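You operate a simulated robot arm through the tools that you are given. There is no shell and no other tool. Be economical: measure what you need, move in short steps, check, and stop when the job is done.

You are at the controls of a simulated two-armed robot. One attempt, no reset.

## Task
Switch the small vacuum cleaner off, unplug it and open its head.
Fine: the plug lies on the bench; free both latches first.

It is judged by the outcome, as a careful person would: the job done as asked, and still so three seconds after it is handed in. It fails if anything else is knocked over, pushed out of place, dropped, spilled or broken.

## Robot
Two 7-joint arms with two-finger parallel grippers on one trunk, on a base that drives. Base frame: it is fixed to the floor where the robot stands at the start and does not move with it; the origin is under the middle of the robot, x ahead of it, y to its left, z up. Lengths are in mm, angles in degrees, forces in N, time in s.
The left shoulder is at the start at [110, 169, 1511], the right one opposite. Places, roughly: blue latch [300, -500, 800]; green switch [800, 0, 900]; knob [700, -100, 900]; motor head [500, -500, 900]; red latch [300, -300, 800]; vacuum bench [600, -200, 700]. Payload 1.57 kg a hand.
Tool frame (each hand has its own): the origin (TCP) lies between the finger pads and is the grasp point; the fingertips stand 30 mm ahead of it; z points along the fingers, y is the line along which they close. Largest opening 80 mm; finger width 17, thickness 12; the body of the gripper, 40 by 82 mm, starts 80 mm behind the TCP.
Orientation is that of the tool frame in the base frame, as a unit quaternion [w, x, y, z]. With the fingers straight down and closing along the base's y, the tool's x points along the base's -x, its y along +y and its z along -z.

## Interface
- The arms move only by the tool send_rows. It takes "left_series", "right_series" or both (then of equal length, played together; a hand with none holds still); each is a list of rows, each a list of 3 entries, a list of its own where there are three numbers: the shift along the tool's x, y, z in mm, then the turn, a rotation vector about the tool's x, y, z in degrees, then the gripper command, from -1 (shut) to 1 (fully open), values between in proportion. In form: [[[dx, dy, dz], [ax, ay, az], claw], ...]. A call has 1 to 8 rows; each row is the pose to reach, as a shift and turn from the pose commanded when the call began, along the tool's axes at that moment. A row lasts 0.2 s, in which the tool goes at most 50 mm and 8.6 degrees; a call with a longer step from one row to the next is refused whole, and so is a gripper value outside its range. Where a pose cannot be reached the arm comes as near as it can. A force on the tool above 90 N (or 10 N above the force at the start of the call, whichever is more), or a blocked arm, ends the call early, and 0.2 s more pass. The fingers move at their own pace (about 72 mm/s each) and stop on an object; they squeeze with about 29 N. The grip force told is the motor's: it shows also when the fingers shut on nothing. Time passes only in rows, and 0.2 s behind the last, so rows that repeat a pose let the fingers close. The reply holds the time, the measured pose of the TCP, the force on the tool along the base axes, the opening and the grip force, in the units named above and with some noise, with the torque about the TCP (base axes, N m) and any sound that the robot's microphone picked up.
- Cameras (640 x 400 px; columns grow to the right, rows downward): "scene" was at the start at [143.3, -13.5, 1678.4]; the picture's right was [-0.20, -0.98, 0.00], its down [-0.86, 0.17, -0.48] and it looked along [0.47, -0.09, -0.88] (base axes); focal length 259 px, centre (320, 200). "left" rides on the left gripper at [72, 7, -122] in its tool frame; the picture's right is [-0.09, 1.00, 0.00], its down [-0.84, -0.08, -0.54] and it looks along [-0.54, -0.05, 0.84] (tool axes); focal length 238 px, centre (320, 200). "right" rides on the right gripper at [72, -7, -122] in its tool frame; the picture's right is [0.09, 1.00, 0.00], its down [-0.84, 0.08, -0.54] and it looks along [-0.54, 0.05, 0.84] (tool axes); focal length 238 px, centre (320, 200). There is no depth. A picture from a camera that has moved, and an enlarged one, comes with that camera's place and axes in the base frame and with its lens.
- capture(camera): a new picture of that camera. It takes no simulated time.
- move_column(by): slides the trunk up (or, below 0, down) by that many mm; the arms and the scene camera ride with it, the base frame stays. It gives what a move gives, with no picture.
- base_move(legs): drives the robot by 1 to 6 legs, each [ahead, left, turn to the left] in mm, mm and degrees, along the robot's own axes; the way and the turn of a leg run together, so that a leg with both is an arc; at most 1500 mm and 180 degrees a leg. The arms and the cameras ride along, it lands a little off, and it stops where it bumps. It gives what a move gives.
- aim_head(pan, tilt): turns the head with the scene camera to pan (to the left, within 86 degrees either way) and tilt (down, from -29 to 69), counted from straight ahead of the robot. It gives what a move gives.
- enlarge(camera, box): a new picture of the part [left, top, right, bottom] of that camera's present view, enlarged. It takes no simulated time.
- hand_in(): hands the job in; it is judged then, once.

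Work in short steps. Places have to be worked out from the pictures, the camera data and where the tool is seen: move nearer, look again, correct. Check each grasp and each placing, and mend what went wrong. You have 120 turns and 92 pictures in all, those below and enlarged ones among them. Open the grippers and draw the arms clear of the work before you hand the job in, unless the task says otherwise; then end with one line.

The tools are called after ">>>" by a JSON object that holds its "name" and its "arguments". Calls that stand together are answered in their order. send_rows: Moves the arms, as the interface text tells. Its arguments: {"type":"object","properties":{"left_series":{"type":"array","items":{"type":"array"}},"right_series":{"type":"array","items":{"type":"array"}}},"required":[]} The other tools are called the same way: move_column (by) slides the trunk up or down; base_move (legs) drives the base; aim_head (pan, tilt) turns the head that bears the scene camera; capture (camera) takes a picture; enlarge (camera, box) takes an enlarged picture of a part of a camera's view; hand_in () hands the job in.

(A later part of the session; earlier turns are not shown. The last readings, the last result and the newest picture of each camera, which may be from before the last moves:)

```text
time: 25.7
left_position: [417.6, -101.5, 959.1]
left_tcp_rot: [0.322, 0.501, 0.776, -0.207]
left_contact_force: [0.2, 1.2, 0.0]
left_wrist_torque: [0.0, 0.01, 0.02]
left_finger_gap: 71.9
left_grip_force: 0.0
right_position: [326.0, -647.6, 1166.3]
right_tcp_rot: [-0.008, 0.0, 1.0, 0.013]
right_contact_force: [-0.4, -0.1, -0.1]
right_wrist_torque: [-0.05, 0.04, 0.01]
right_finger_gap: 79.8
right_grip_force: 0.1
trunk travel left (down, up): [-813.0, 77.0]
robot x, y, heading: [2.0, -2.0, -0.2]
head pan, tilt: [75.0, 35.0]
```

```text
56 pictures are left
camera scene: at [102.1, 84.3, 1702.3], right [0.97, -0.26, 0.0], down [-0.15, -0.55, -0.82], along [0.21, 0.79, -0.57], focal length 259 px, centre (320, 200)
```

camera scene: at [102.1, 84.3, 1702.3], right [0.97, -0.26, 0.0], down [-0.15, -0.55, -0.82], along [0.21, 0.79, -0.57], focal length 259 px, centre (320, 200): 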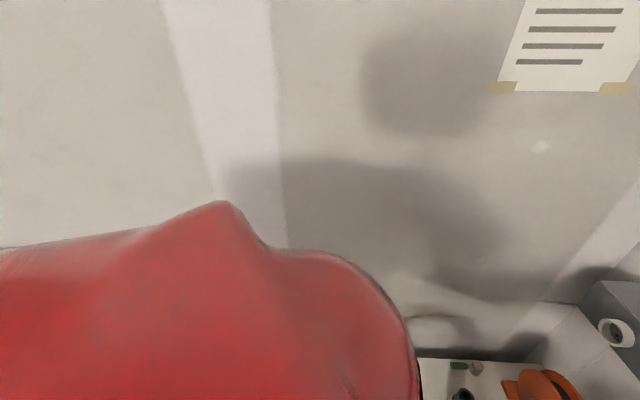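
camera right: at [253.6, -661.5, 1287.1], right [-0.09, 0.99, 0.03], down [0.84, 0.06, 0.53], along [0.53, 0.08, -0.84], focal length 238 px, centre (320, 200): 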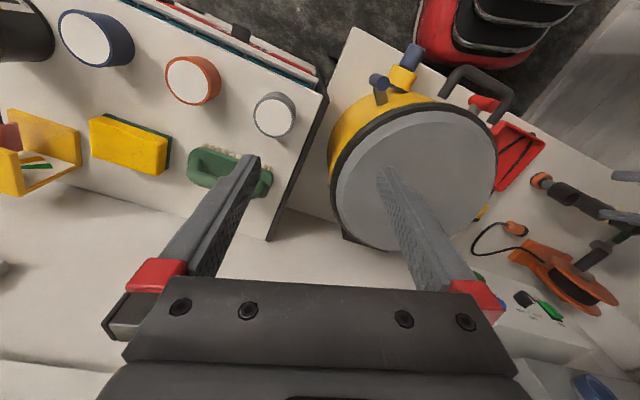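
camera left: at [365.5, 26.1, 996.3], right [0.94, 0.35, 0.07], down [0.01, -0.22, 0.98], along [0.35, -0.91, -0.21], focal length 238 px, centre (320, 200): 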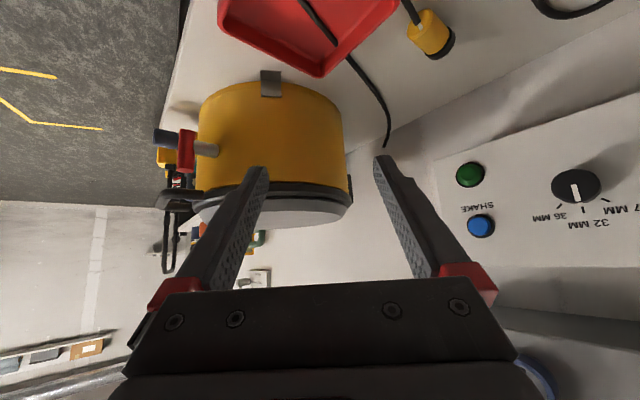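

Space behind and to the right is open, a wall stands at the left. I back off, shift right and turn to face the vacuum's front axis, and set the head.

>>> {"name": "base_move", "arguments": {"legs": [[-324, 0, 0], [0, -229, 0], [0, 0, -16.5]]}}

>>> {"name": "aim_head", "arguments": {"pan": 0, "tilt": 50}}

>>> {"name": "capture", "arguments": {"camera": "scene"}}

```text
time: 27.6
left_position: [180.5, -131.2, 960.3]
left_tcp_rot: [0.318, 0.517, 0.765, -0.214]
left_contact_force: [-1.2, -0.1, 0.4]
left_wrist_torque: [0.02, 0.0, 0.0]
left_finger_gap: 71.7
left_grip_force: 0.0
right_position: [67.8, -672.4, 1167.4]
right_tcp_rot: [-0.007, 0.021, 1.0, 0.014]
right_contact_force: [-0.6, 0.7, 0.3]
right_wrist_torque: [0.03, -0.01, 0.01]
right_finger_gap: 80.0
right_grip_force: 0.1
trunk travel left (down, up): [-813.0, 77.0]
robot x, y, heading: [-231.4, -13.0, -2.4]
head pan, tilt: [75.0, 35.0]
stopped in leg 1: the robot was blocked; the commanded pose is now the measured one
```

```text
time: 29.1
left_position: [181.5, -129.8, 960.4]
left_tcp_rot: [0.318, 0.516, 0.766, -0.214]
left_contact_force: [-0.8, -0.2, -0.6]
left_wrist_torque: [-0.01, -0.07, 0.02]
left_finger_gap: 72.0
left_grip_force: 0.1
right_position: [69.7, -671.2, 1166.6]
right_tcp_rot: [-0.006, 0.02, 1.0, 0.013]
right_contact_force: [0.5, -0.8, 0.7]
right_wrist_torque: [0.04, 0.02, -0.01]
right_finger_gap: 80.0
right_grip_force: 0.0
trunk travel left (down, up): [-813.0, 77.0]
robot x, y, heading: [-231.3, -14.0, -2.5]
head pan, tilt: [0.0, 50.0]
```

```text
55 pictures are left
camera scene: at [-74.9, -18.3, 1680.6], right [-0.04, -1.0, 0.0], down [-0.77, 0.03, -0.64], along [0.64, -0.03, -0.77], focal length 259 px, centre (320, 200)
```

scene: 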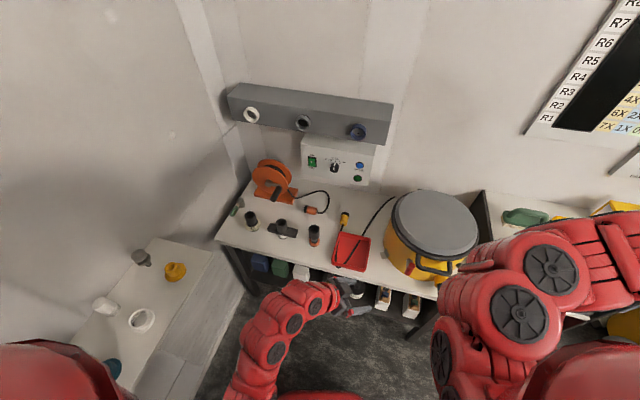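

The base bumped something at the back left. I ease forward slightly, then shift right and turn there instead.

>>> {"name": "base_move", "arguments": {"legs": [[30, 0, 0], [0, -220, 0], [0, 0, -14]]}}

>>> {"name": "capture", "arguments": {"camera": "scene"}}

```text
time: 32.0
left_position: [164.0, -446.5, 959.3]
left_tcp_rot: [0.289, 0.605, 0.698, -0.251]
left_contact_force: [1.1, -0.3, 0.1]
left_wrist_torque: [-0.04, 0.02, 0.01]
left_finger_gap: 71.9
left_grip_force: 0.0
right_position: [-77.1, -945.4, 1166.3]
right_tcp_rot: [-0.007, 0.142, 0.99, 0.015]
right_contact_force: [0.7, 0.6, 0.0]
right_wrist_torque: [-0.03, -0.04, -0.01]
right_finger_gap: 80.0
right_grip_force: 0.1
trunk travel left (down, up): [-813.0, 77.0]
robot x, y, heading: [-205.0, -232.7, -16.2]
head pan, tilt: [0.0, 50.0]
```

```text
54 pictures are left
camera scene: at [-59.5, -276.7, 1680.6], right [-0.28, -0.96, 0.0], down [-0.74, 0.21, -0.64], along [0.62, -0.18, -0.77], focal length 259 px, centre (320, 200)
```

scene: 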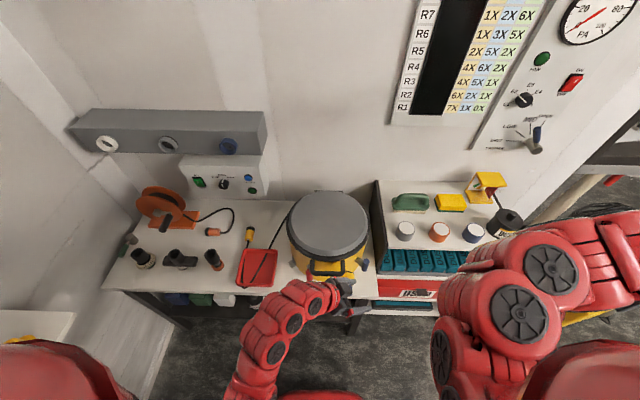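

The robot is square to the bench. I turn the left hand to point straight ahead and use its camera on the latches.

>>> {"name": "send_rows", "arguments": {"left_series": [[[7, -3, -7], [-5.8, 0, -5.8], 0.8], [[14, -6, -14], [-11.7, 0, -11.7], 0.8], [[21, -9, -21], [-17.5, 0, -17.5], 0.8], [[28, -12, -28], [-23.3, 0, -23.3], 0.8], [[35, -14, -35], [-29.2, 0, -29.2], 0.8], [[42, -17, -42], [-35, 0, -35], 0.8], [[48, -19, -48], [-40.8, 0, -40.8], 0.8], [[53, -21, -53], [-46.6, 0, -46.6], 0.8]]}}

>>> {"name": "capture", "arguments": {"camera": "left"}}

>>> {"name": "enlarge", "arguments": {"camera": "scene", "box": [240, 180, 400, 300]}}

```text
time: 33.8
left_position: [132.8, -375.9, 958.7]
left_tcp_rot: [0.378, 0.127, 0.915, -0.053]
left_contact_force: [-0.4, -0.1, -1.5]
left_wrist_torque: [0.02, 0.03, 0.04]
left_finger_gap: 71.7
left_grip_force: 0.0
left hand out of reach, approached as far as the arm can: row 2, 3, 4, 5, 6
right_position: [-76.8, -945.6, 1165.4]
right_tcp_rot: [-0.006, 0.142, 0.99, 0.015]
right_contact_force: [0.6, -0.4, -0.2]
right_wrist_torque: [-0.02, 0.0, -0.01]
right_finger_gap: 79.8
right_grip_force: 0.1
trunk travel left (down, up): [-813.0, 77.0]
robot x, y, heading: [-208.3, -232.7, -16.4]
head pan, tilt: [0.0, 50.0]
```

```text
53 pictures are left
camera left: at [1.6, -331.9, 995.7], right [0.33, 0.94, 0.06], down [0.18, -0.13, 0.97], along [0.92, -0.31, -0.22], focal length 238 px, centre (320, 200)
```

left: 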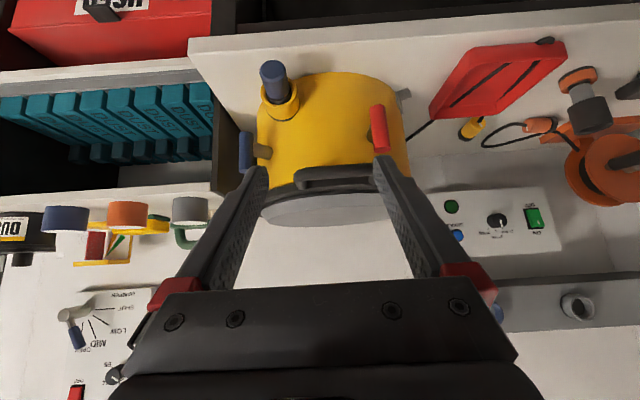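

```text
3.33 times, centred on (320, 240) of scene
camera zoom: at [-58.4, -278.5, 1680.4], right [-0.28, -0.96, 0.0], down [-0.74, 0.21, -0.64], along [0.62, -0.18, -0.77], focal length 862 px, centre (320, 67)
```

zoom: 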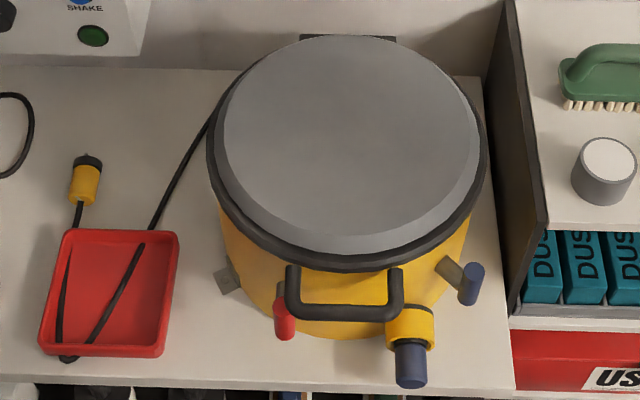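

Both views give: red bar [310, -347, 833], blue bar [292, -547, 834], vacuum centre about [445, -455]; the bars are vertical, ~60 mm long. I lower the trunk 125 mm so the left hand gets level with the latches in front of the bench.

>>> {"name": "move_column", "arguments": {"by": -125}}

>>> {"name": "capture", "arguments": {"camera": "left"}}

```text
time: 35.4
left_position: [132.1, -374.4, 834.2]
left_tcp_rot: [0.379, 0.129, 0.915, -0.054]
left_contact_force: [0.3, -0.8, 0.4]
left_wrist_torque: [-0.04, -0.04, 0.01]
left_finger_gap: 72.2
left_grip_force: 0.1
right_position: [-75.7, -944.2, 1041.9]
right_tcp_rot: [-0.006, 0.141, 0.99, 0.015]
right_contact_force: [-0.1, 0.5, -0.3]
right_wrist_torque: [0.0, 0.04, -0.01]
right_finger_gap: 80.0
right_grip_force: 0.0
trunk travel left (down, up): [-688.0, 202.0]
robot x, y, heading: [-212.1, -232.3, -16.3]
head pan, tilt: [0.0, 50.0]
```

```text
51 pictures are left
camera left: at [1.4, -330.9, 870.9], right [0.34, 0.94, 0.06], down [0.18, -0.13, 0.97], along [0.92, -0.32, -0.21], focal length 238 px, centre (320, 200)
```

left: 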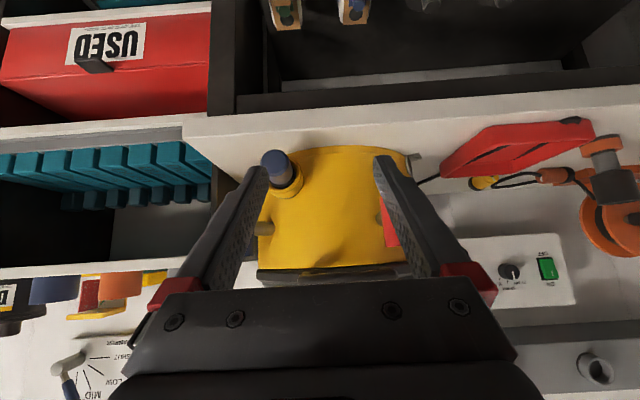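

I rotate the left hand to horizontal, pointing radially at the red bar, and bring it to a stand-off 90 mm out.

>>> {"name": "send_rows", "arguments": {"left_series": [[[-9, 18, 9], [3.6, -7.4, 1.5], 1], [[-19, 36, 19], [7.1, -14.8, 3.0], 1], [[-28, 54, 28], [10.7, -22.2, 4.4], 1], [[-38, 73, 38], [14.3, -29.6, 5.9], 1], [[-47, 91, 47], [17.8, -37, 7.4], 1], [[-57, 109, 57], [21.4, -44.4, 8.9], 1]]}}

>>> {"name": "capture", "arguments": {"camera": "left"}}

>>> {"name": "capture", "arguments": {"camera": "scene"}}

```text
time: 36.8
left_position: [241.9, -293.5, 834.4]
left_tcp_rot: [0.667, 0.234, 0.667, -0.234]
left_contact_force: [-0.5, -1.0, -0.8]
left_wrist_torque: [-0.01, -0.01, 0.02]
left_finger_gap: 80.1
left_grip_force: 0.1
right_position: [-76.2, -945.0, 1041.0]
right_tcp_rot: [-0.006, 0.14, 0.99, 0.015]
right_contact_force: [-0.1, 0.2, -0.5]
right_wrist_torque: [0.01, -0.02, 0.03]
right_finger_gap: 80.3
right_grip_force: 0.0
trunk travel left (down, up): [-688.0, 202.0]
robot x, y, heading: [-208.2, -233.1, -16.3]
head pan, tilt: [0.0, 50.0]
```

```text
50 pictures are left
camera left: at [148.8, -211.6, 763.5], right [0.62, 0.78, 0.09], down [-0.47, 0.28, 0.84], along [0.63, -0.56, 0.54], focal length 238 px, centre (320, 200)
```

left: 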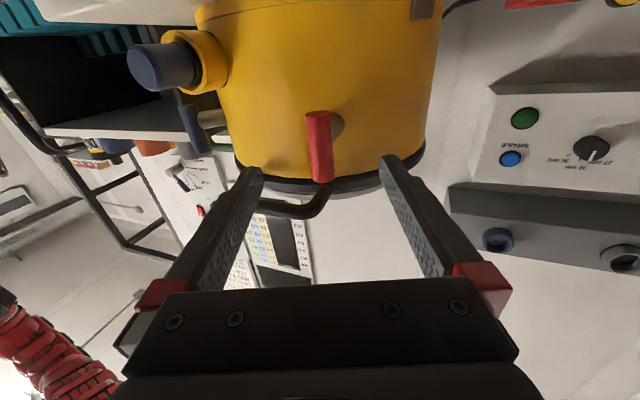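

```text
49 pictures are left
camera scene: at [-58.6, -276.5, 1555.5], right [-0.28, -0.96, 0.0], down [-0.74, 0.21, -0.64], along [0.62, -0.18, -0.77], focal length 259 px, centre (320, 200)
```

scene: 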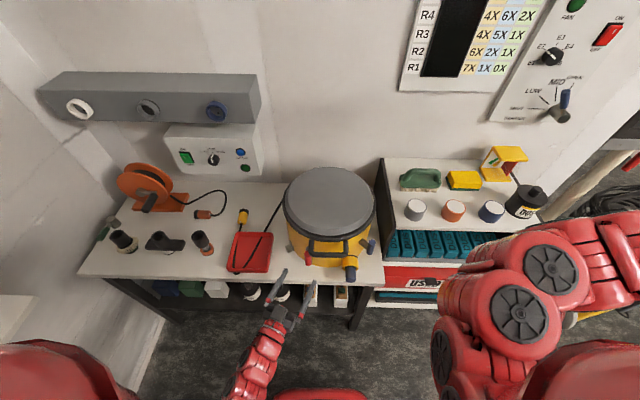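

The red bar is well lined up; I enlarge to see the shaft's direction.

>>> {"name": "enlarge", "arguments": {"camera": "left", "box": [220, 60, 420, 220]}}

>>> {"name": "enlarge", "arguments": {"camera": "scene", "box": [260, 220, 400, 310]}}

```text
2.50 times, centred on (320, 140) of left
camera zoom: at [148.8, -211.6, 763.5], right [0.62, 0.78, 0.09], down [-0.47, 0.28, 0.84], along [0.63, -0.56, 0.54], focal length 596 px, centre (320, 350)
```

zoom: 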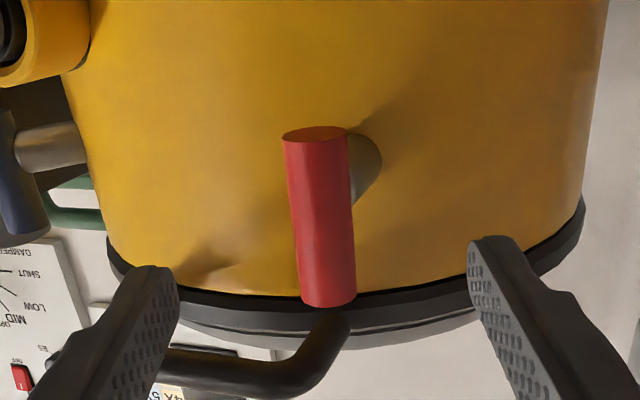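

```text
4.44 times, centred on (330, 265) of scene
camera zoom: at [-58.6, -276.5, 1555.5], right [-0.28, -0.96, 0.0], down [-0.74, 0.21, -0.64], along [0.62, -0.18, -0.77], focal length 1150 px, centre (276, -89)
```

zoom: 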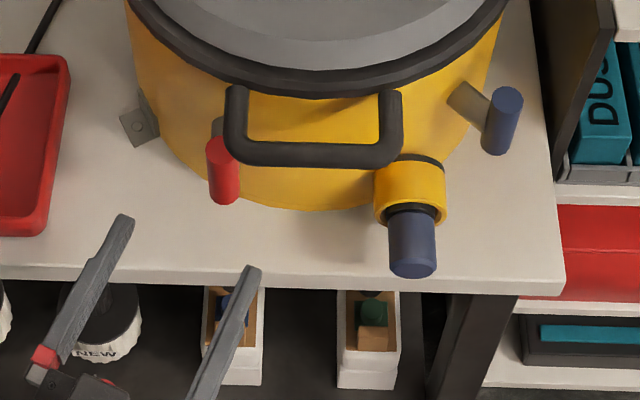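

The red shaft actually points nearly straight toward the robot (inward yaw ≈ -8°). I re-yaw the left hand accordingly at the stand-off.

>>> {"name": "send_rows", "arguments": {"left_series": [[[0, -11, 2], [-7.5, 0, 0], 1], [[0, -22, 4], [-15, 0, 0], 1], [[1, -33, 6], [-22.5, 0, 0], 1], [[1, -44, 8], [-30, 0, 0], 1]]}}

>>> {"name": "enlarge", "arguments": {"camera": "left", "box": [220, 60, 420, 220]}}

>>> {"name": "enlarge", "arguments": {"camera": "scene", "box": [260, 220, 400, 310]}}

```text
time: 37.7
left_position: [215.9, -329.9, 807.3]
left_tcp_rot: [0.714, 0.309, 0.625, -0.065]
left_contact_force: [-0.1, 0.3, -0.5]
left_wrist_torque: [0.0, 0.03, 0.02]
left_finger_gap: 79.9
left_grip_force: 0.0
right_position: [-63.8, -939.9, 1045.2]
right_tcp_rot: [-0.013, 0.141, 0.99, 0.011]
right_contact_force: [0.3, 0.1, 0.9]
right_wrist_torque: [-0.01, 0.01, -0.04]
right_finger_gap: 79.9
right_grip_force: 0.2
trunk travel left (down, up): [-688.0, 202.0]
robot x, y, heading: [-207.7, -233.3, -16.2]
head pan, tilt: [0.0, 50.0]
stopped in row 4 (left hand): the arm was blocked; the commanded pose is now the measured one
```

```text
2.50 times, centred on (320, 140) of left
camera zoom: at [130.3, -240.3, 740.1], right [0.46, 0.77, 0.44], down [-0.68, -0.02, 0.74], along [0.58, -0.64, 0.51], focal length 596 px, centre (320, 350)
```

zoom: 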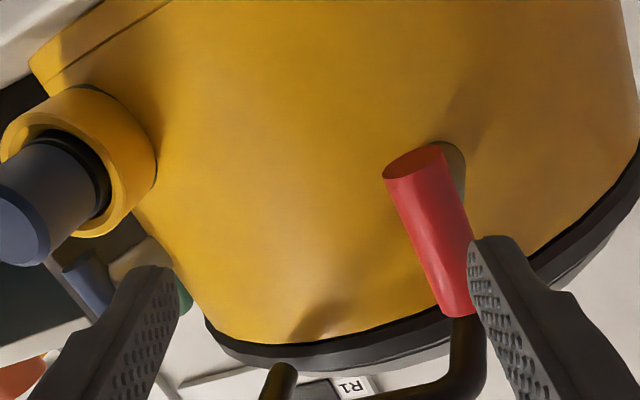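

```text
4.44 times, centred on (330, 265) of scene
camera zoom: at [-38.0, -270.5, 1556.2], right [-0.28, -0.96, 0.01], down [-0.75, 0.21, -0.63], along [0.61, -0.18, -0.77], focal length 1150 px, centre (276, -89)
```

zoom: 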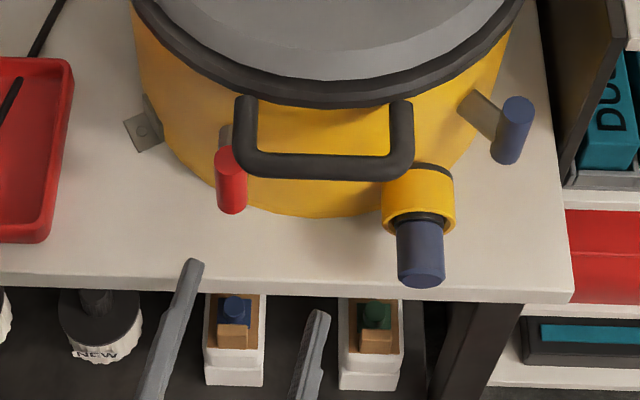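

The arm ran into a limit and rolled, so instead of gripping I'll turn the red bar by pushing its lower end with closed fingertips. I restore the earlier hand attitude, shut the fingers and set it in front of the bar's lower end.

>>> {"name": "send_rows", "arguments": {"left_series": [[[3, 7, 4], [1.9, 0, -5.3], -1], [[5, 14, 8], [3.7, 0.1, -10.6], -1], [[7, 20, 12], [5.6, 0.2, -15.8], -1], [[8.3, 22.8, 15.6], [7.4, 0.3, -21.1], -1], [[8.3, 22.8, 15.6], [7.4, 0.3, -21.1], -1]]}}

>>> {"name": "enlarge", "arguments": {"camera": "left", "box": [220, 60, 420, 220]}}

>>> {"name": "enlarge", "arguments": {"camera": "scene", "box": [260, 220, 400, 310]}}

```text
time: 38.9
left_position: [228.0, -317.8, 808.6]
left_tcp_rot: [0.669, 0.236, 0.666, -0.232]
left_contact_force: [-0.6, 0.7, -0.1]
left_wrist_torque: [-0.01, -0.02, 0.04]
left_finger_gap: 0.0
left_grip_force: 21.3
right_position: [-77.8, -943.8, 1039.9]
right_tcp_rot: [-0.006, 0.141, 0.99, 0.013]
right_contact_force: [0.4, 0.0, -0.6]
right_wrist_torque: [-0.03, 0.02, 0.0]
right_finger_gap: 80.2
right_grip_force: 0.0
trunk travel left (down, up): [-688.0, 202.0]
robot x, y, heading: [-208.7, -230.1, -16.3]
head pan, tilt: [0.0, 50.0]
```

```text
2.50 times, centred on (320, 140) of left
camera zoom: at [136.8, -237.1, 737.3], right [0.62, 0.78, 0.1], down [-0.48, 0.27, 0.84], along [0.62, -0.56, 0.54], focal length 596 px, centre (320, 350)
```

zoom: 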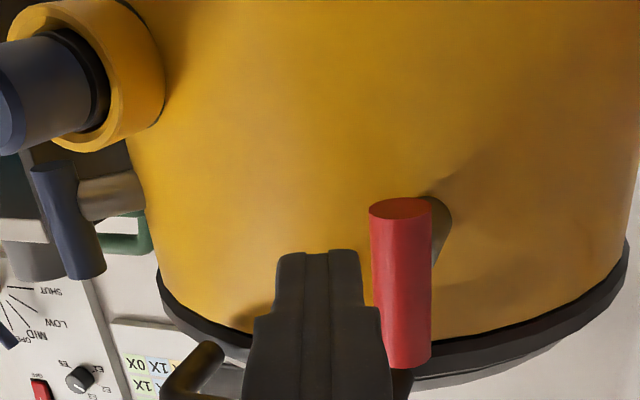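

```text
4.44 times, centred on (330, 265) of scene
camera zoom: at [-60.4, -275.1, 1555.7], right [-0.28, -0.96, 0.0], down [-0.74, 0.21, -0.64], along [0.62, -0.18, -0.77], focal length 1150 px, centre (276, -89)
```

zoom: 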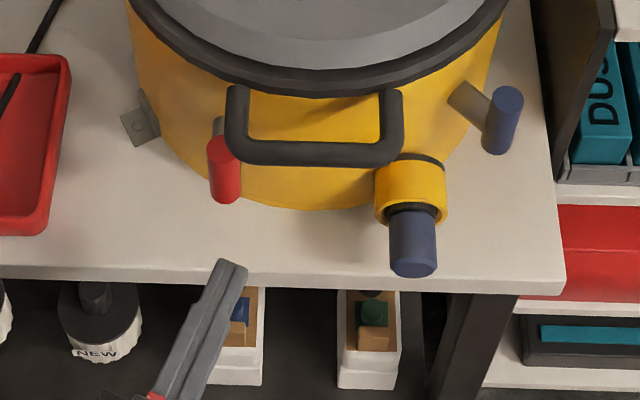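

Bar spans about z 807–869. I slide the closed fingertips in just right of the bar's lower end at z≈815.

>>> {"name": "send_rows", "arguments": {"left_series": [[[-6.4, 5, 25], [0, 0, 0], -1], [[-6.4, 9, 50], [0, 0, 0], -1], [[-6.4, 9, 70], [0, 0, 0], -1]]}}

>>> {"name": "enlarge", "arguments": {"camera": "left", "box": [220, 60, 420, 220]}}

>>> {"name": "enlarge", "arguments": {"camera": "scene", "box": [260, 220, 400, 310]}}

```text
time: 39.7
left_position: [289.6, -357.4, 814.8]
left_tcp_rot: [0.67, 0.237, 0.665, -0.231]
left_contact_force: [-22.7, -13.6, 0.0]
left_wrist_torque: [-0.08, -0.02, -0.03]
left_finger_gap: 0.2
left_grip_force: 21.1
right_position: [-78.5, -945.6, 1041.1]
right_tcp_rot: [-0.004, 0.141, 0.99, 0.015]
right_contact_force: [-0.2, -0.3, -1.3]
right_wrist_torque: [0.02, 0.02, 0.01]
right_finger_gap: 79.8
right_grip_force: 0.2
trunk travel left (down, up): [-688.0, 202.0]
robot x, y, heading: [-210.9, -235.0, -16.1]
head pan, tilt: [0.0, 50.0]
```

```text
2.50 times, centred on (320, 140) of left
camera zoom: at [197.4, -276.0, 744.5], right [0.62, 0.78, 0.1], down [-0.48, 0.27, 0.83], along [0.62, -0.57, 0.54], focal length 596 px, centre (320, 350)
```

zoom: 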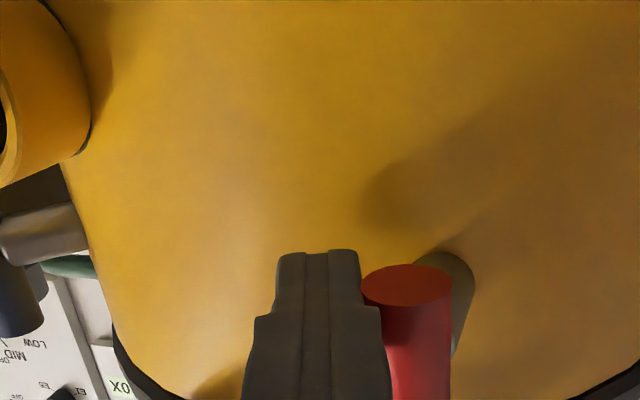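

```text
4.44 times, centred on (330, 265) of scene
camera zoom: at [-63.0, -278.1, 1556.0], right [-0.28, -0.96, 0.0], down [-0.73, 0.21, -0.64], along [0.62, -0.18, -0.76], focal length 1150 px, centre (276, -89)
```

zoom: 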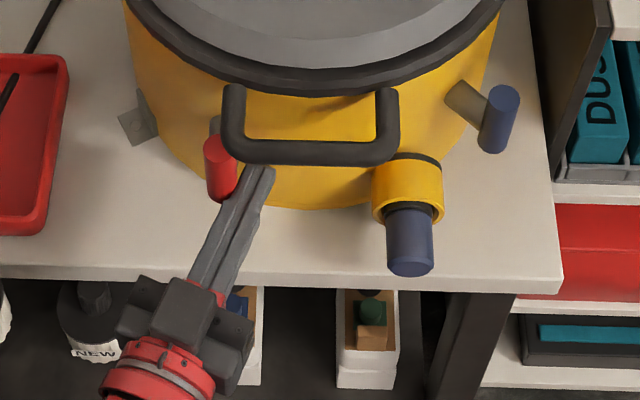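

The fingertip touches the bar's side. I push the lower end leftwards in small steps.

>>> {"name": "send_rows", "arguments": {"left_series": [[[0, 4, -3], [0, 0, 0], -1], [[0, 8, -5], [0, 0, 0], -1], [[0, 12, -7], [0, 0, 0], -1]]}}

>>> {"name": "enlarge", "arguments": {"camera": "scene", "box": [260, 220, 400, 310]}}

```text
time: 40.4
left_position: [289.0, -356.7, 815.7]
left_tcp_rot: [0.668, 0.245, 0.662, -0.236]
left_contact_force: [-21.2, -53.3, -11.6]
left_wrist_torque: [-0.12, 0.14, -0.47]
left_finger_gap: 0.0
left_grip_force: 21.3
right_position: [-81.3, -950.1, 1038.6]
right_tcp_rot: [-0.006, 0.145, 0.989, 0.016]
right_contact_force: [0.4, -0.1, 0.8]
right_wrist_torque: [-0.07, 0.03, 0.03]
right_finger_gap: 80.0
right_grip_force: 0.1
trunk travel left (down, up): [-688.0, 202.0]
robot x, y, heading: [-205.2, -233.4, -16.4]
head pan, tilt: [0.0, 50.0]
stopped in row 3 (left hand): the force on the tool passed its limit at 95 N (the readings are from after the stop); the commanded pose is now the measured one
```

```text
4.44 times, centred on (330, 265) of scene
camera zoom: at [-58.5, -282.4, 1555.2], right [-0.28, -0.96, 0.0], down [-0.73, 0.22, -0.64], along [0.62, -0.18, -0.77], focal length 1150 px, centre (276, -89)
```

zoom: 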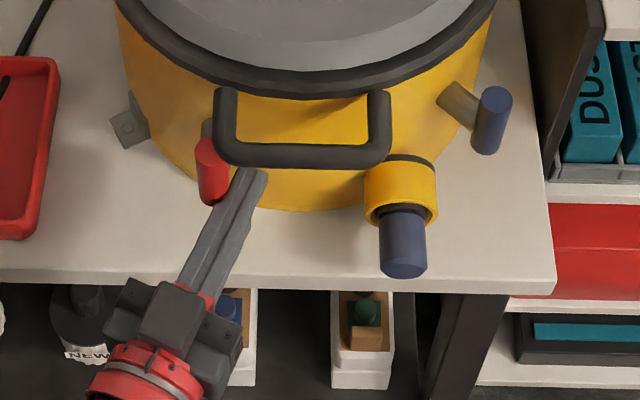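

No motion with a stiff stop, so that's not the direction. I withdraw and go to the other side of the bar's lower end.

>>> {"name": "send_rows", "arguments": {"left_series": [[[0, -3, -40], [0, 0, 0], -1], [[0, 10, -77], [0, 0, 0], -1], [[0, 47, -77], [0, 0, 0], -1], [[0, 47, -50], [0, 0, 0], -1], [[0, 47, -28], [0, 0, 0], -1]]}}

>>> {"name": "enlarge", "arguments": {"camera": "scene", "box": [260, 220, 400, 310]}}

>>> {"name": "capture", "arguments": {"camera": "left"}}

```text
time: 41.6
left_position: [297.2, -296.5, 817.0]
left_tcp_rot: [0.668, 0.24, 0.665, -0.234]
left_contact_force: [0.6, -0.7, -0.8]
left_wrist_torque: [-0.01, 0.01, 0.0]
left_finger_gap: 0.0
left_grip_force: 22.0
right_position: [-79.8, -949.2, 1039.6]
right_tcp_rot: [-0.005, 0.143, 0.99, 0.014]
right_contact_force: [0.2, -0.4, -0.2]
right_wrist_torque: [0.01, 0.0, 0.01]
right_finger_gap: 79.8
right_grip_force: 0.1
trunk travel left (down, up): [-688.0, 202.0]
robot x, y, heading: [-212.4, -234.1, -16.4]
head pan, tilt: [0.0, 50.0]
```

```text
4.44 times, centred on (330, 265) of scene
camera zoom: at [-58.9, -280.3, 1555.5], right [-0.28, -0.96, 0.0], down [-0.74, 0.22, -0.64], along [0.62, -0.18, -0.77], focal length 1150 px, centre (276, -89)
```

zoom: 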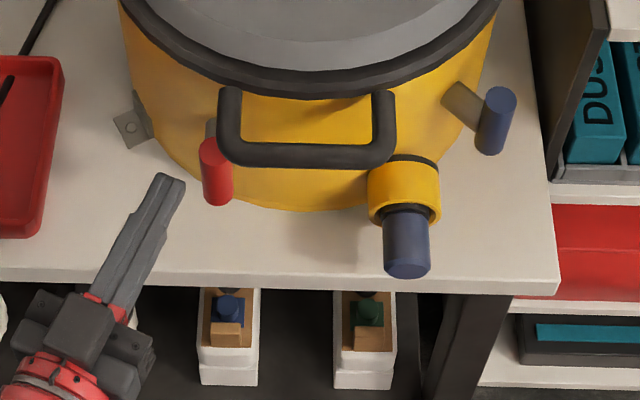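

```text
38 pictures are left
camera left: at [207.5, -214.6, 745.5], right [0.63, 0.77, 0.1], down [-0.48, 0.28, 0.84], along [0.62, -0.57, 0.54], focal length 238 px, centre (320, 200)
```

left: 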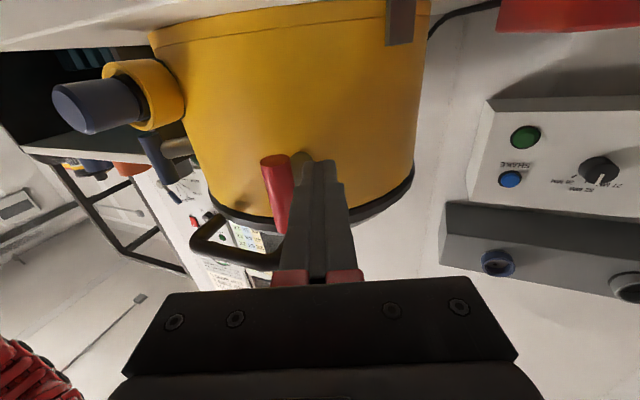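

The tip is left of the bar with ~15 mm gap. I push rightward gently, lowering slightly to follow the arc.

>>> {"name": "send_rows", "arguments": {"left_series": [[[0, -7, 4], [0, 0, 0], -1], [[1, -12, 7], [0, 0, 0], -1], [[2, -16, 9], [0, 0, 0], -1], [[4, -20, 12], [0, 0, 0], -1], [[6, -24, 14], [0, 0, 0], -1]]}}

>>> {"name": "enlarge", "arguments": {"camera": "scene", "box": [260, 220, 400, 310]}}

```text
time: 42.8
left_position: [293.9, -323.5, 810.2]
left_tcp_rot: [0.668, 0.24, 0.664, -0.235]
left_contact_force: [-3.3, 7.1, -6.7]
left_wrist_torque: [0.11, 0.07, 0.06]
left_finger_gap: 0.2
left_grip_force: 21.2
right_position: [-80.5, -946.5, 1041.4]
right_tcp_rot: [-0.006, 0.143, 0.99, 0.014]
right_contact_force: [-0.5, -0.7, 0.0]
right_wrist_torque: [0.05, -0.02, -0.02]
right_finger_gap: 80.3
right_grip_force: 0.1
trunk travel left (down, up): [-688.0, 202.0]
robot x, y, heading: [-207.5, -233.9, -16.7]
head pan, tilt: [0.0, 50.0]
```

```text
4.44 times, centred on (330, 265) of scene
camera zoom: at [-59.5, -278.3, 1555.5], right [-0.28, -0.96, 0.0], down [-0.73, 0.22, -0.64], along [0.62, -0.18, -0.77], focal length 1150 px, centre (276, -89)
```

zoom: 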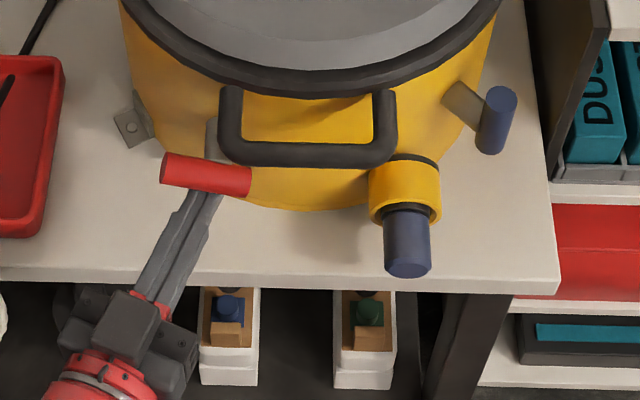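

The bar swings freely this way, with ~7 N. It's roughly two-thirds over; I carry on along the arc, lifting at the end.

>>> {"name": "send_rows", "arguments": {"left_series": [[[1, -7, 3], [0, 0, 0], -1], [[1, -13, 5], [0, 0, 0], -1], [[-1, -19, 7], [0, 0, 0], -1], [[-4, -24, 9], [0, 0, 0], -1], [[-8, -27, 10], [0, 0, 0], -1], [[-11, -27, 10], [0, 0, 0], -1]]}}

>>> {"name": "enlarge", "arguments": {"camera": "scene", "box": [260, 220, 400, 310]}}

```text
time: 44.2
left_position: [286.8, -348.4, 810.9]
left_tcp_rot: [0.661, 0.242, 0.672, -0.231]
left_contact_force: [-3.3, 16.3, -56.3]
left_wrist_torque: [0.51, 0.79, 0.73]
left_finger_gap: 0.1
left_grip_force: 21.2
right_position: [-75.5, -946.5, 1040.0]
right_tcp_rot: [-0.008, 0.143, 0.99, 0.014]
right_contact_force: [0.8, 0.5, -0.5]
right_wrist_torque: [-0.02, 0.0, 0.0]
right_finger_gap: 80.2
right_grip_force: 0.0
trunk travel left (down, up): [-688.0, 202.0]
robot x, y, heading: [-207.4, -230.9, -16.1]
head pan, tilt: [0.0, 50.0]
```

```text
4.44 times, centred on (330, 265) of scene
camera zoom: at [-54.1, -277.7, 1554.2], right [-0.28, -0.96, 0.0], down [-0.74, 0.22, -0.64], along [0.61, -0.18, -0.77], focal length 1150 px, centre (276, -89)
```

zoom: 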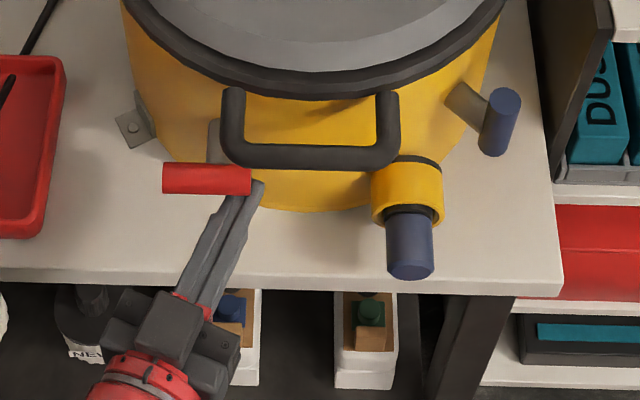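

Red bar is now horizontal against its stop: freed. I withdraw the left hand and start bringing the right hand in, pitching it toward horizontal, for the blue latch.

>>> {"name": "send_rows", "arguments": {"left_series": [[[10, 0, 0], [0, 0, 0], -1], [[12, 0, -30], [0, 0, 0], -1], [[12, 0, -60], [0, 0, 0], -1], [[12, 0, -90], [0, 0, 0], -1], [[12, 0, -120], [0, 0, 0], -1], [[12, 0, -140], [0, 0, 0], -1]], "right_series": [[[-10, 38, 3], [-1.3, -7.4, -1.3], -1], [[-20, 75, 7], [-2.6, -14.8, -2.6], -1], [[-29, 113, 10], [-3.9, -22.2, -3.9], -1], [[-39, 150, 13], [-5.2, -29.7, -5.2], -1], [[-49, 188, 17], [-6.5, -37.1, -6.5], -1], [[-58, 226, 20], [-7.85, -44.5, -7.85], -1]]}}

>>> {"name": "capture", "arguments": {"camera": "scene"}}

```text
time: 45.6
left_position: [175.4, -263.1, 807.4]
left_tcp_rot: [0.67, 0.24, 0.664, -0.232]
left_contact_force: [-0.8, -0.3, 0.6]
left_wrist_torque: [0.01, -0.03, 0.03]
left_finger_gap: 0.1
left_grip_force: 21.5
right_position: [36.9, -941.4, 934.7]
right_tcp_rot: [0.382, 0.07, 0.921, 0.03]
right_contact_force: [0.4, 0.3, -0.2]
right_wrist_torque: [0.01, -0.04, -0.02]
right_finger_gap: 0.1
right_grip_force: 21.4
right hand out of reach, approached as far as the arm can: row 1, 2, 3, 4, 5, 6
trunk travel left (down, up): [-688.0, 202.0]
robot x, y, heading: [-208.2, -233.9, -16.2]
head pan, tilt: [0.0, 50.0]
```

```text
35 pictures are left
camera scene: at [-61.3, -281.2, 1555.5], right [-0.28, -0.96, 0.0], down [-0.73, 0.22, -0.64], along [0.62, -0.18, -0.77], focal length 259 px, centre (320, 200)
```

scene: 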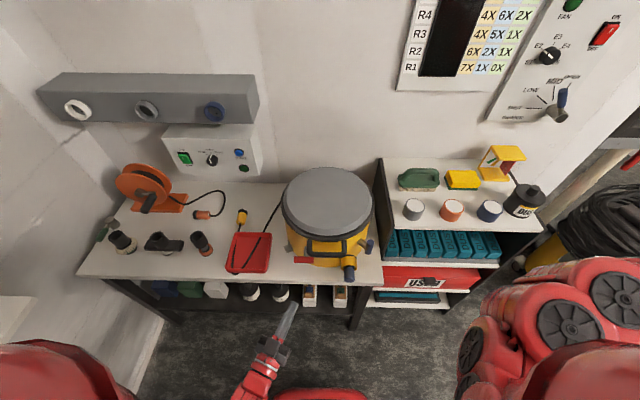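

The right arm was folded at its limit but is coming round. I continue bringing it toward the front of the blue latch while finishing the pitch.

>>> {"name": "send_rows", "arguments": {"right_series": [[[5, 38, 15], [-1.3, -7.4, -1.3], -1], [[11, 76, 30], [-2.6, -14.8, -2.6], -1], [[16, 114, 45], [-3.9, -22.2, -3.9], -1], [[22, 152, 60], [-5.2, -29.7, -5.2], -1], [[27, 190, 80], [-6.5, -37.1, -6.5], -1], [[33, 228, 100], [-7.85, -44.5, -7.85], -1]]}}

>>> {"name": "capture", "arguments": {"camera": "right"}}

```text
time: 47.0
left_position: [177.1, -261.7, 807.1]
left_tcp_rot: [0.668, 0.241, 0.664, -0.235]
left_contact_force: [0.1, 0.1, -0.3]
left_wrist_torque: [0.01, -0.03, -0.04]
left_finger_gap: 0.0
left_grip_force: 21.9
right_position: [111.4, -724.5, 848.5]
right_tcp_rot: [0.705, -0.013, 0.708, 0.033]
right_contact_force: [0.0, 0.2, 0.4]
right_wrist_torque: [0.05, 0.02, -0.06]
right_finger_gap: 0.0
right_grip_force: 20.4
right hand out of reach, approached as far as the arm can: row 1, 2, 3, 4, 5, 6
trunk travel left (down, up): [-688.0, 202.0]
robot x, y, heading: [-208.8, -231.6, -16.6]
head pan, tilt: [0.0, 50.0]
```

```text
34 pictures are left
camera right: at [-9.1, -737.5, 777.2], right [-0.06, 1.0, -0.06], down [-0.54, 0.02, 0.84], along [0.84, 0.09, 0.54], focal length 238 px, centre (320, 200)
```

right: 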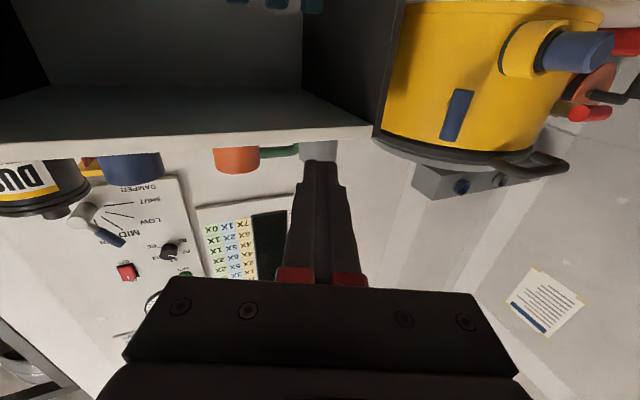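

The right hand is horizontal; blue bar at about [292, -543, 836] with its shaft facing this way. I move to a stand-off just right of its lower end, turning the hand straighter to stay clear of the shelf.

>>> {"name": "send_rows", "arguments": {"right_series": [[[8, 38, 8], [3.2, 0, 0], -1], [[15, 76, 20], [6.4, 0, 0], -1], [[22, 114, 45], [9.6, 0, 0], -1], [[28, 150, 75], [12.8, 0, 0], -1], [[34, 178, 101], [16, 0, 0], -1]]}}

>>> {"name": "capture", "arguments": {"camera": "right"}}

>>> {"name": "enlarge", "arguments": {"camera": "scene", "box": [280, 210, 440, 310]}}

```text
time: 48.2
left_position: [175.5, -264.0, 807.2]
left_tcp_rot: [0.669, 0.24, 0.664, -0.233]
left_contact_force: [-0.1, 0.2, 0.2]
left_wrist_torque: [-0.05, -0.04, 0.0]
left_finger_gap: 0.2
left_grip_force: 21.1
right_position: [210.9, -596.1, 706.6]
right_tcp_rot: [0.714, 0.082, 0.693, -0.06]
right_contact_force: [-6.3, -2.2, -0.1]
right_wrist_torque: [-0.01, 0.03, -0.12]
right_finger_gap: 0.0
right_grip_force: 21.3
right hand out of reach, approached as far as the arm can: row 1, 2, 3, 4, 5
trunk travel left (down, up): [-688.0, 202.0]
robot x, y, heading: [-209.6, -232.4, -16.2]
head pan, tilt: [0.0, 50.0]
```

```text
33 pictures are left
camera right: at [93.5, -577.3, 631.8], right [0.2, 0.98, -0.06], down [-0.54, 0.16, 0.82], along [0.82, -0.13, 0.56], focal length 238 px, centre (320, 200)
```

right: 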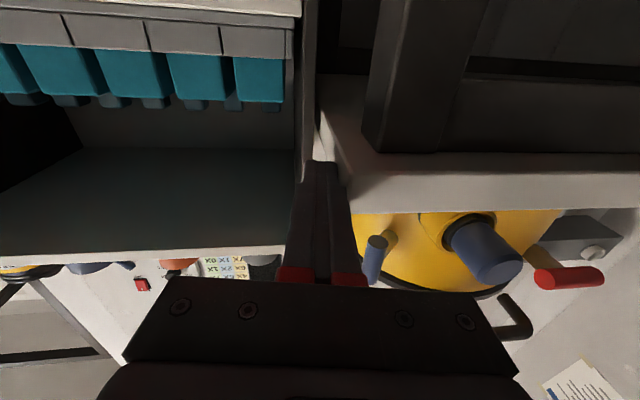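

```text
4.00 times, centred on (360, 260) of scene
camera zoom: at [-60.2, -278.4, 1555.7], right [-0.28, -0.96, 0.0], down [-0.73, 0.22, -0.64], along [0.62, -0.18, -0.77], focal length 1035 px, centre (160, -40)
```

zoom: 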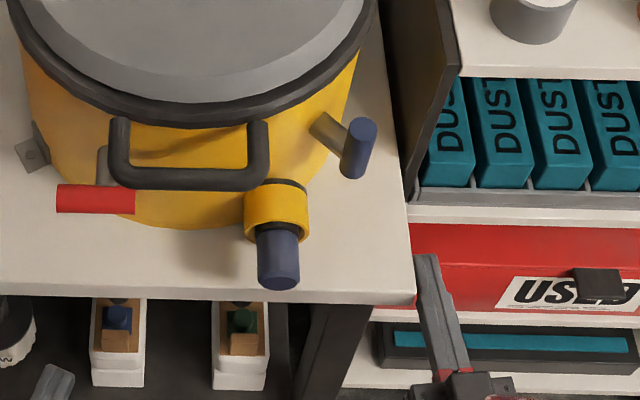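

The right arm dislikes that straight yaw and sagged low. I back away from the bench edge, rise, and yaw inward again where it is comfortable.

>>> {"name": "send_rows", "arguments": {"right_series": [[[0, 0, -30], [0, 0, 0], -1], [[-25, 0, -60], [-6, 0, 0], -1], [[-60, 0, -75], [-13, 0, 0], -1], [[-95, 0, -75], [-20, 0, 0], -1], [[-125, 0, -75], [-27, 0, 0], -1]]}}

>>> {"name": "capture", "arguments": {"camera": "scene"}}

```text
time: 49.4
left_position: [176.1, -263.8, 807.2]
left_tcp_rot: [0.669, 0.24, 0.664, -0.233]
left_contact_force: [-0.2, 0.1, 0.2]
left_wrist_torque: [0.01, 0.02, -0.02]
left_finger_gap: 0.0
left_grip_force: 21.2
right_position: [164.2, -637.7, 795.1]
right_tcp_rot: [0.701, -0.068, 0.704, 0.091]
right_contact_force: [0.0, 0.1, -0.8]
right_wrist_torque: [0.01, -0.02, 0.0]
right_finger_gap: 0.0
right_grip_force: 21.3
right hand out of reach, approached as far as the arm can: row 1, 2, 3, 4, 5
trunk travel left (down, up): [-688.0, 202.0]
robot x, y, heading: [-212.3, -234.5, -16.4]
head pan, tilt: [0.0, 50.0]
```

```text
31 pictures are left
camera scene: at [-59.6, -279.0, 1555.6], right [-0.28, -0.96, 0.0], down [-0.73, 0.22, -0.64], along [0.62, -0.18, -0.77], focal length 259 px, centre (320, 200)
```

scene: 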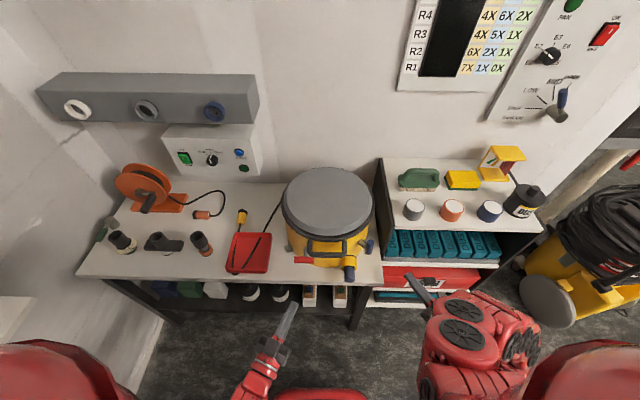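

The right arm wants targets more inward of its shoulder. I shift the base 180 mm to the right so the blue latch lies inward of the right shoulder.

>>> {"name": "base_move", "arguments": {"legs": [[-25, -180, 0]]}}

>>> {"name": "send_rows", "arguments": {"right_series": [[[0, 0, 0], [0, 0, 0], -1]]}}

```text
time: 51.0
left_position: [100.0, -432.7, 807.8]
left_tcp_rot: [0.669, 0.239, 0.664, -0.232]
left_contact_force: [0.5, -0.6, 0.6]
left_wrist_torque: [0.02, 0.03, 0.0]
left_finger_gap: 0.1
left_grip_force: 21.2
right_position: [89.5, -807.3, 792.1]
right_tcp_rot: [0.701, -0.069, 0.704, 0.092]
right_contact_force: [-0.5, -0.5, -0.3]
right_wrist_torque: [0.01, 0.0, 0.03]
right_finger_gap: 0.0
right_grip_force: 21.3
trunk travel left (down, up): [-688.0, 202.0]
robot x, y, heading: [-285.0, -406.1, -16.3]
head pan, tilt: [0.0, 50.0]
```

```text
time: 51.4
left_position: [101.5, -431.2, 807.8]
left_tcp_rot: [0.669, 0.239, 0.664, -0.233]
left_contact_force: [0.1, 0.3, 0.1]
left_wrist_torque: [0.0, 0.0, 0.0]
left_finger_gap: 0.0
left_grip_force: 21.9
right_position: [90.4, -806.2, 794.0]
right_tcp_rot: [0.701, -0.069, 0.704, 0.091]
right_contact_force: [0.9, 1.7, 0.5]
right_wrist_torque: [0.02, -0.01, -0.05]
right_finger_gap: 0.2
right_grip_force: 21.6
trunk travel left (down, up): [-688.0, 202.0]
robot x, y, heading: [-284.6, -400.8, -16.4]
head pan, tilt: [0.0, 50.0]
```

The arms accept this stance. I swing the left hand aside and bring the right hand to the stand-off at the blue bar's lower right side.

>>> {"name": "send_rows", "arguments": {"left_series": [[[0, 22, -9], [0, 0, 0], -1], [[0, 44, -18], [0, 0, 0], -1], [[0, 66, -27], [0, 0, 0], -1], [[0, 88, -36], [0, 0, 0], -1], [[0, 110, -45], [0, 0, 0], -1], [[0, 129, -53], [0, 0, 0], -1]], "right_series": [[[-2, 31, 20], [0, 0, 0], -1], [[-5, 62, 42], [0, 0, 0], -1], [[-7, 94, 66], [0, 0, 0], -1], [[-10, 125, 95], [0, 0, 0], -1], [[-12, 157, 126], [0, 0, 0], -1], [[-14, 188, 158], [0, 0, 0], -1]]}}

>>> {"name": "capture", "arguments": {"camera": "right"}}

>>> {"name": "capture", "arguments": {"camera": "scene"}}

```text
time: 52.8
left_position: [142.1, -298.6, 810.3]
left_tcp_rot: [0.669, 0.239, 0.664, -0.233]
left_contact_force: [-0.8, -0.5, 0.6]
left_wrist_torque: [0.01, -0.03, 0.0]
left_finger_gap: 0.0
left_grip_force: 21.7
right_position: [213.1, -646.4, 724.9]
right_tcp_rot: [0.701, -0.069, 0.703, 0.092]
right_contact_force: [0.2, 0.5, 0.0]
right_wrist_torque: [0.0, -0.04, -0.02]
right_finger_gap: 0.0
right_grip_force: 20.9
right hand out of reach, approached as far as the arm can: row 1, 2, 3, 4, 5, 6
trunk travel left (down, up): [-688.0, 202.0]
robot x, y, heading: [-286.4, -400.4, -16.3]
head pan, tilt: [0.0, 50.0]
```

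```text
30 pictures are left
camera right: at [94.4, -679.4, 652.6], right [-0.23, 0.97, -0.06], down [-0.54, -0.07, 0.84], along [0.81, 0.22, 0.54], focal length 238 px, centre (320, 200)
```

right: 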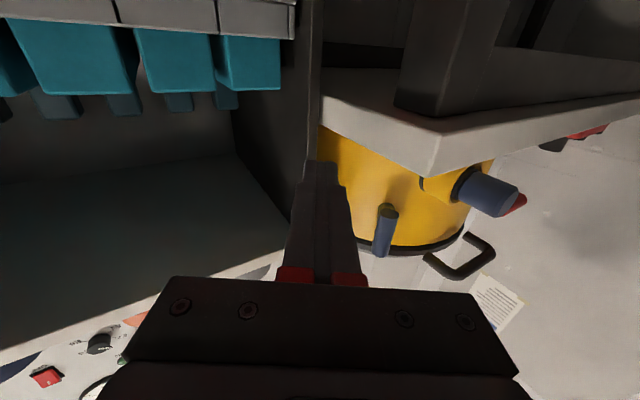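

```text
29 pictures are left
camera scene: at [-135.6, -448.3, 1555.6], right [-0.28, -0.96, 0.0], down [-0.74, 0.22, -0.64], along [0.62, -0.18, -0.77], focal length 259 px, centre (320, 200)
```

scene: 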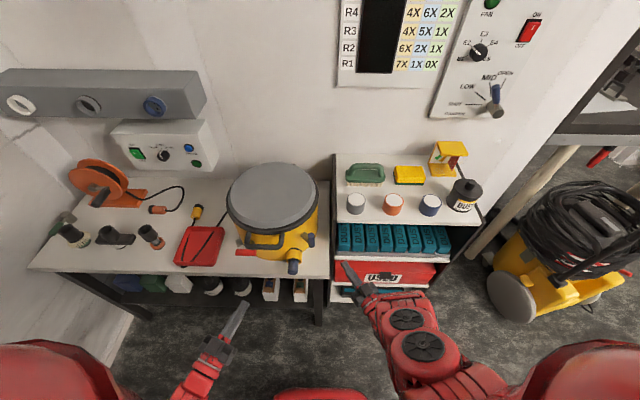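

The right arm can't hold a level hand there. Blue's upper end is unobstructed, so I'll push it from above with a 45° hand instead; I back out, rise and pitch the right hand down.

>>> {"name": "send_rows", "arguments": {"right_series": [[[0, 5, -30], [3.9, 6.3, 1.6], -1], [[-20, 10, -60], [7.9, 12.6, 3.3], -1], [[-55, 15, -85], [11.8, 18.9, 4.9], -1], [[-90, 20, -105], [15.7, 25.1, 6.5], -1], [[-120, 25, -109], [19.6, 31.4, 8.1], -1], [[-150, 31, -109], [23.6, 37.7, 9.8], -1], [[-175, 31, -109], [27.5, 44, 11.4], -1]]}}

>>> {"name": "send_rows", "arguments": {"right_series": [[[0, 0, 0], [0, 0, 0], -1], [[0, 0, 0], [0, 0, 0], -1]]}}

```text
time: 54.6
left_position: [142.0, -297.2, 809.6]
left_tcp_rot: [0.669, 0.239, 0.663, -0.235]
left_contact_force: [0.2, 0.5, 0.0]
left_wrist_torque: [-0.01, -0.05, 0.0]
left_finger_gap: 0.0
left_grip_force: 21.2
right_position: [260.5, -715.6, 715.6]
right_tcp_rot: [0.373, 0.174, 0.904, -0.113]
right_contact_force: [-0.9, -0.8, -0.8]
right_wrist_torque: [-0.05, -0.01, -0.02]
right_finger_gap: 0.1
right_grip_force: 21.7
right hand out of reach, approached as far as the arm can: row 1, 2, 3, 4, 5, 6, 7
trunk travel left (down, up): [-688.0, 202.0]
robot x, y, heading: [-286.3, -403.8, -16.3]
head pan, tilt: [0.0, 50.0]
stopped in row 7 (right hand): the arm was blocked; the commanded pose is now the measured one
```

```text
time: 55.2
left_position: [139.7, -299.2, 808.9]
left_tcp_rot: [0.669, 0.241, 0.663, -0.233]
left_contact_force: [-0.3, -0.4, 0.4]
left_wrist_torque: [0.0, -0.02, 0.04]
left_finger_gap: 0.1
left_grip_force: 21.2
right_position: [258.5, -716.4, 715.9]
right_tcp_rot: [0.373, 0.176, 0.904, -0.112]
right_contact_force: [0.0, -0.6, -0.4]
right_wrist_torque: [0.04, 0.01, -0.03]
right_finger_gap: 0.0
right_grip_force: 21.6
trunk travel left (down, up): [-688.0, 202.0]
robot x, y, heading: [-280.6, -405.6, -16.4]
head pan, tilt: [0.0, 50.0]
```

The hand drifted forward instead and was blocked, so I look before doing anything else.

>>> {"name": "capture", "arguments": {"camera": "scene"}}

>>> {"name": "capture", "arguments": {"camera": "right"}}

```text
28 pictures are left
camera scene: at [-135.8, -448.6, 1555.6], right [-0.28, -0.96, 0.0], down [-0.74, 0.22, -0.64], along [0.62, -0.18, -0.77], focal length 259 px, centre (320, 200)
```

scene: 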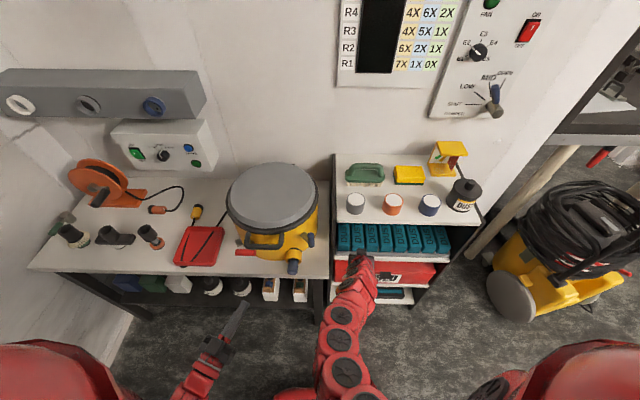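

```text
27 pictures are left
camera right: at [132.2, -665.8, 749.8], right [0.34, 0.93, -0.14], down [0.24, 0.05, 0.97], along [0.91, -0.36, -0.21], focal length 238 px, centre (320, 200)
```

right: 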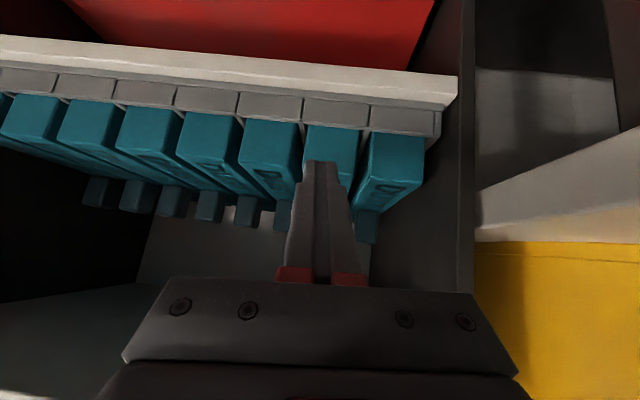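

The arm flipped to a straighter, better posture with its tip just inside the shelf opening; the boxes still look in line. I draw straight back out.

>>> {"name": "send_rows", "arguments": {"right_series": [[[28, -5, -28], [0, 0, 0], -1], [[56, -10, -56], [0, 0, 0], -1], [[84, -15, -84], [0, 0, 0], -1], [[111, -20, -112], [0, 0, 0], -1]]}}

>>> {"name": "capture", "arguments": {"camera": "scene"}}

```text
time: 56.2
left_position: [140.6, -299.0, 810.3]
left_tcp_rot: [0.669, 0.24, 0.663, -0.233]
left_contact_force: [-0.2, -0.5, -0.6]
left_wrist_torque: [0.02, -0.02, -0.01]
left_finger_gap: 0.0
left_grip_force: 21.5
right_position: [225.0, -671.5, 673.3]
right_tcp_rot: [0.372, 0.176, 0.905, -0.112]
right_contact_force: [-0.6, -0.2, 0.8]
right_wrist_torque: [-0.04, 0.01, -0.01]
right_finger_gap: 0.0
right_grip_force: 21.4
right hand out of reach, approached as far as the arm can: row 1, 2, 3, 4
trunk travel left (down, up): [-688.0, 202.0]
robot x, y, heading: [-288.7, -404.9, -16.3]
head pan, tilt: [0.0, 50.0]
```

```text
26 pictures are left
camera scene: at [-135.5, -448.1, 1555.6], right [-0.28, -0.96, 0.0], down [-0.74, 0.22, -0.64], along [0.62, -0.18, -0.77], focal length 259 px, centre (320, 200)
```

scene: 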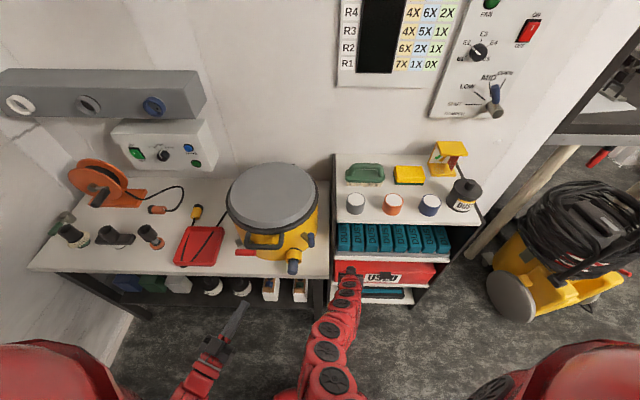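

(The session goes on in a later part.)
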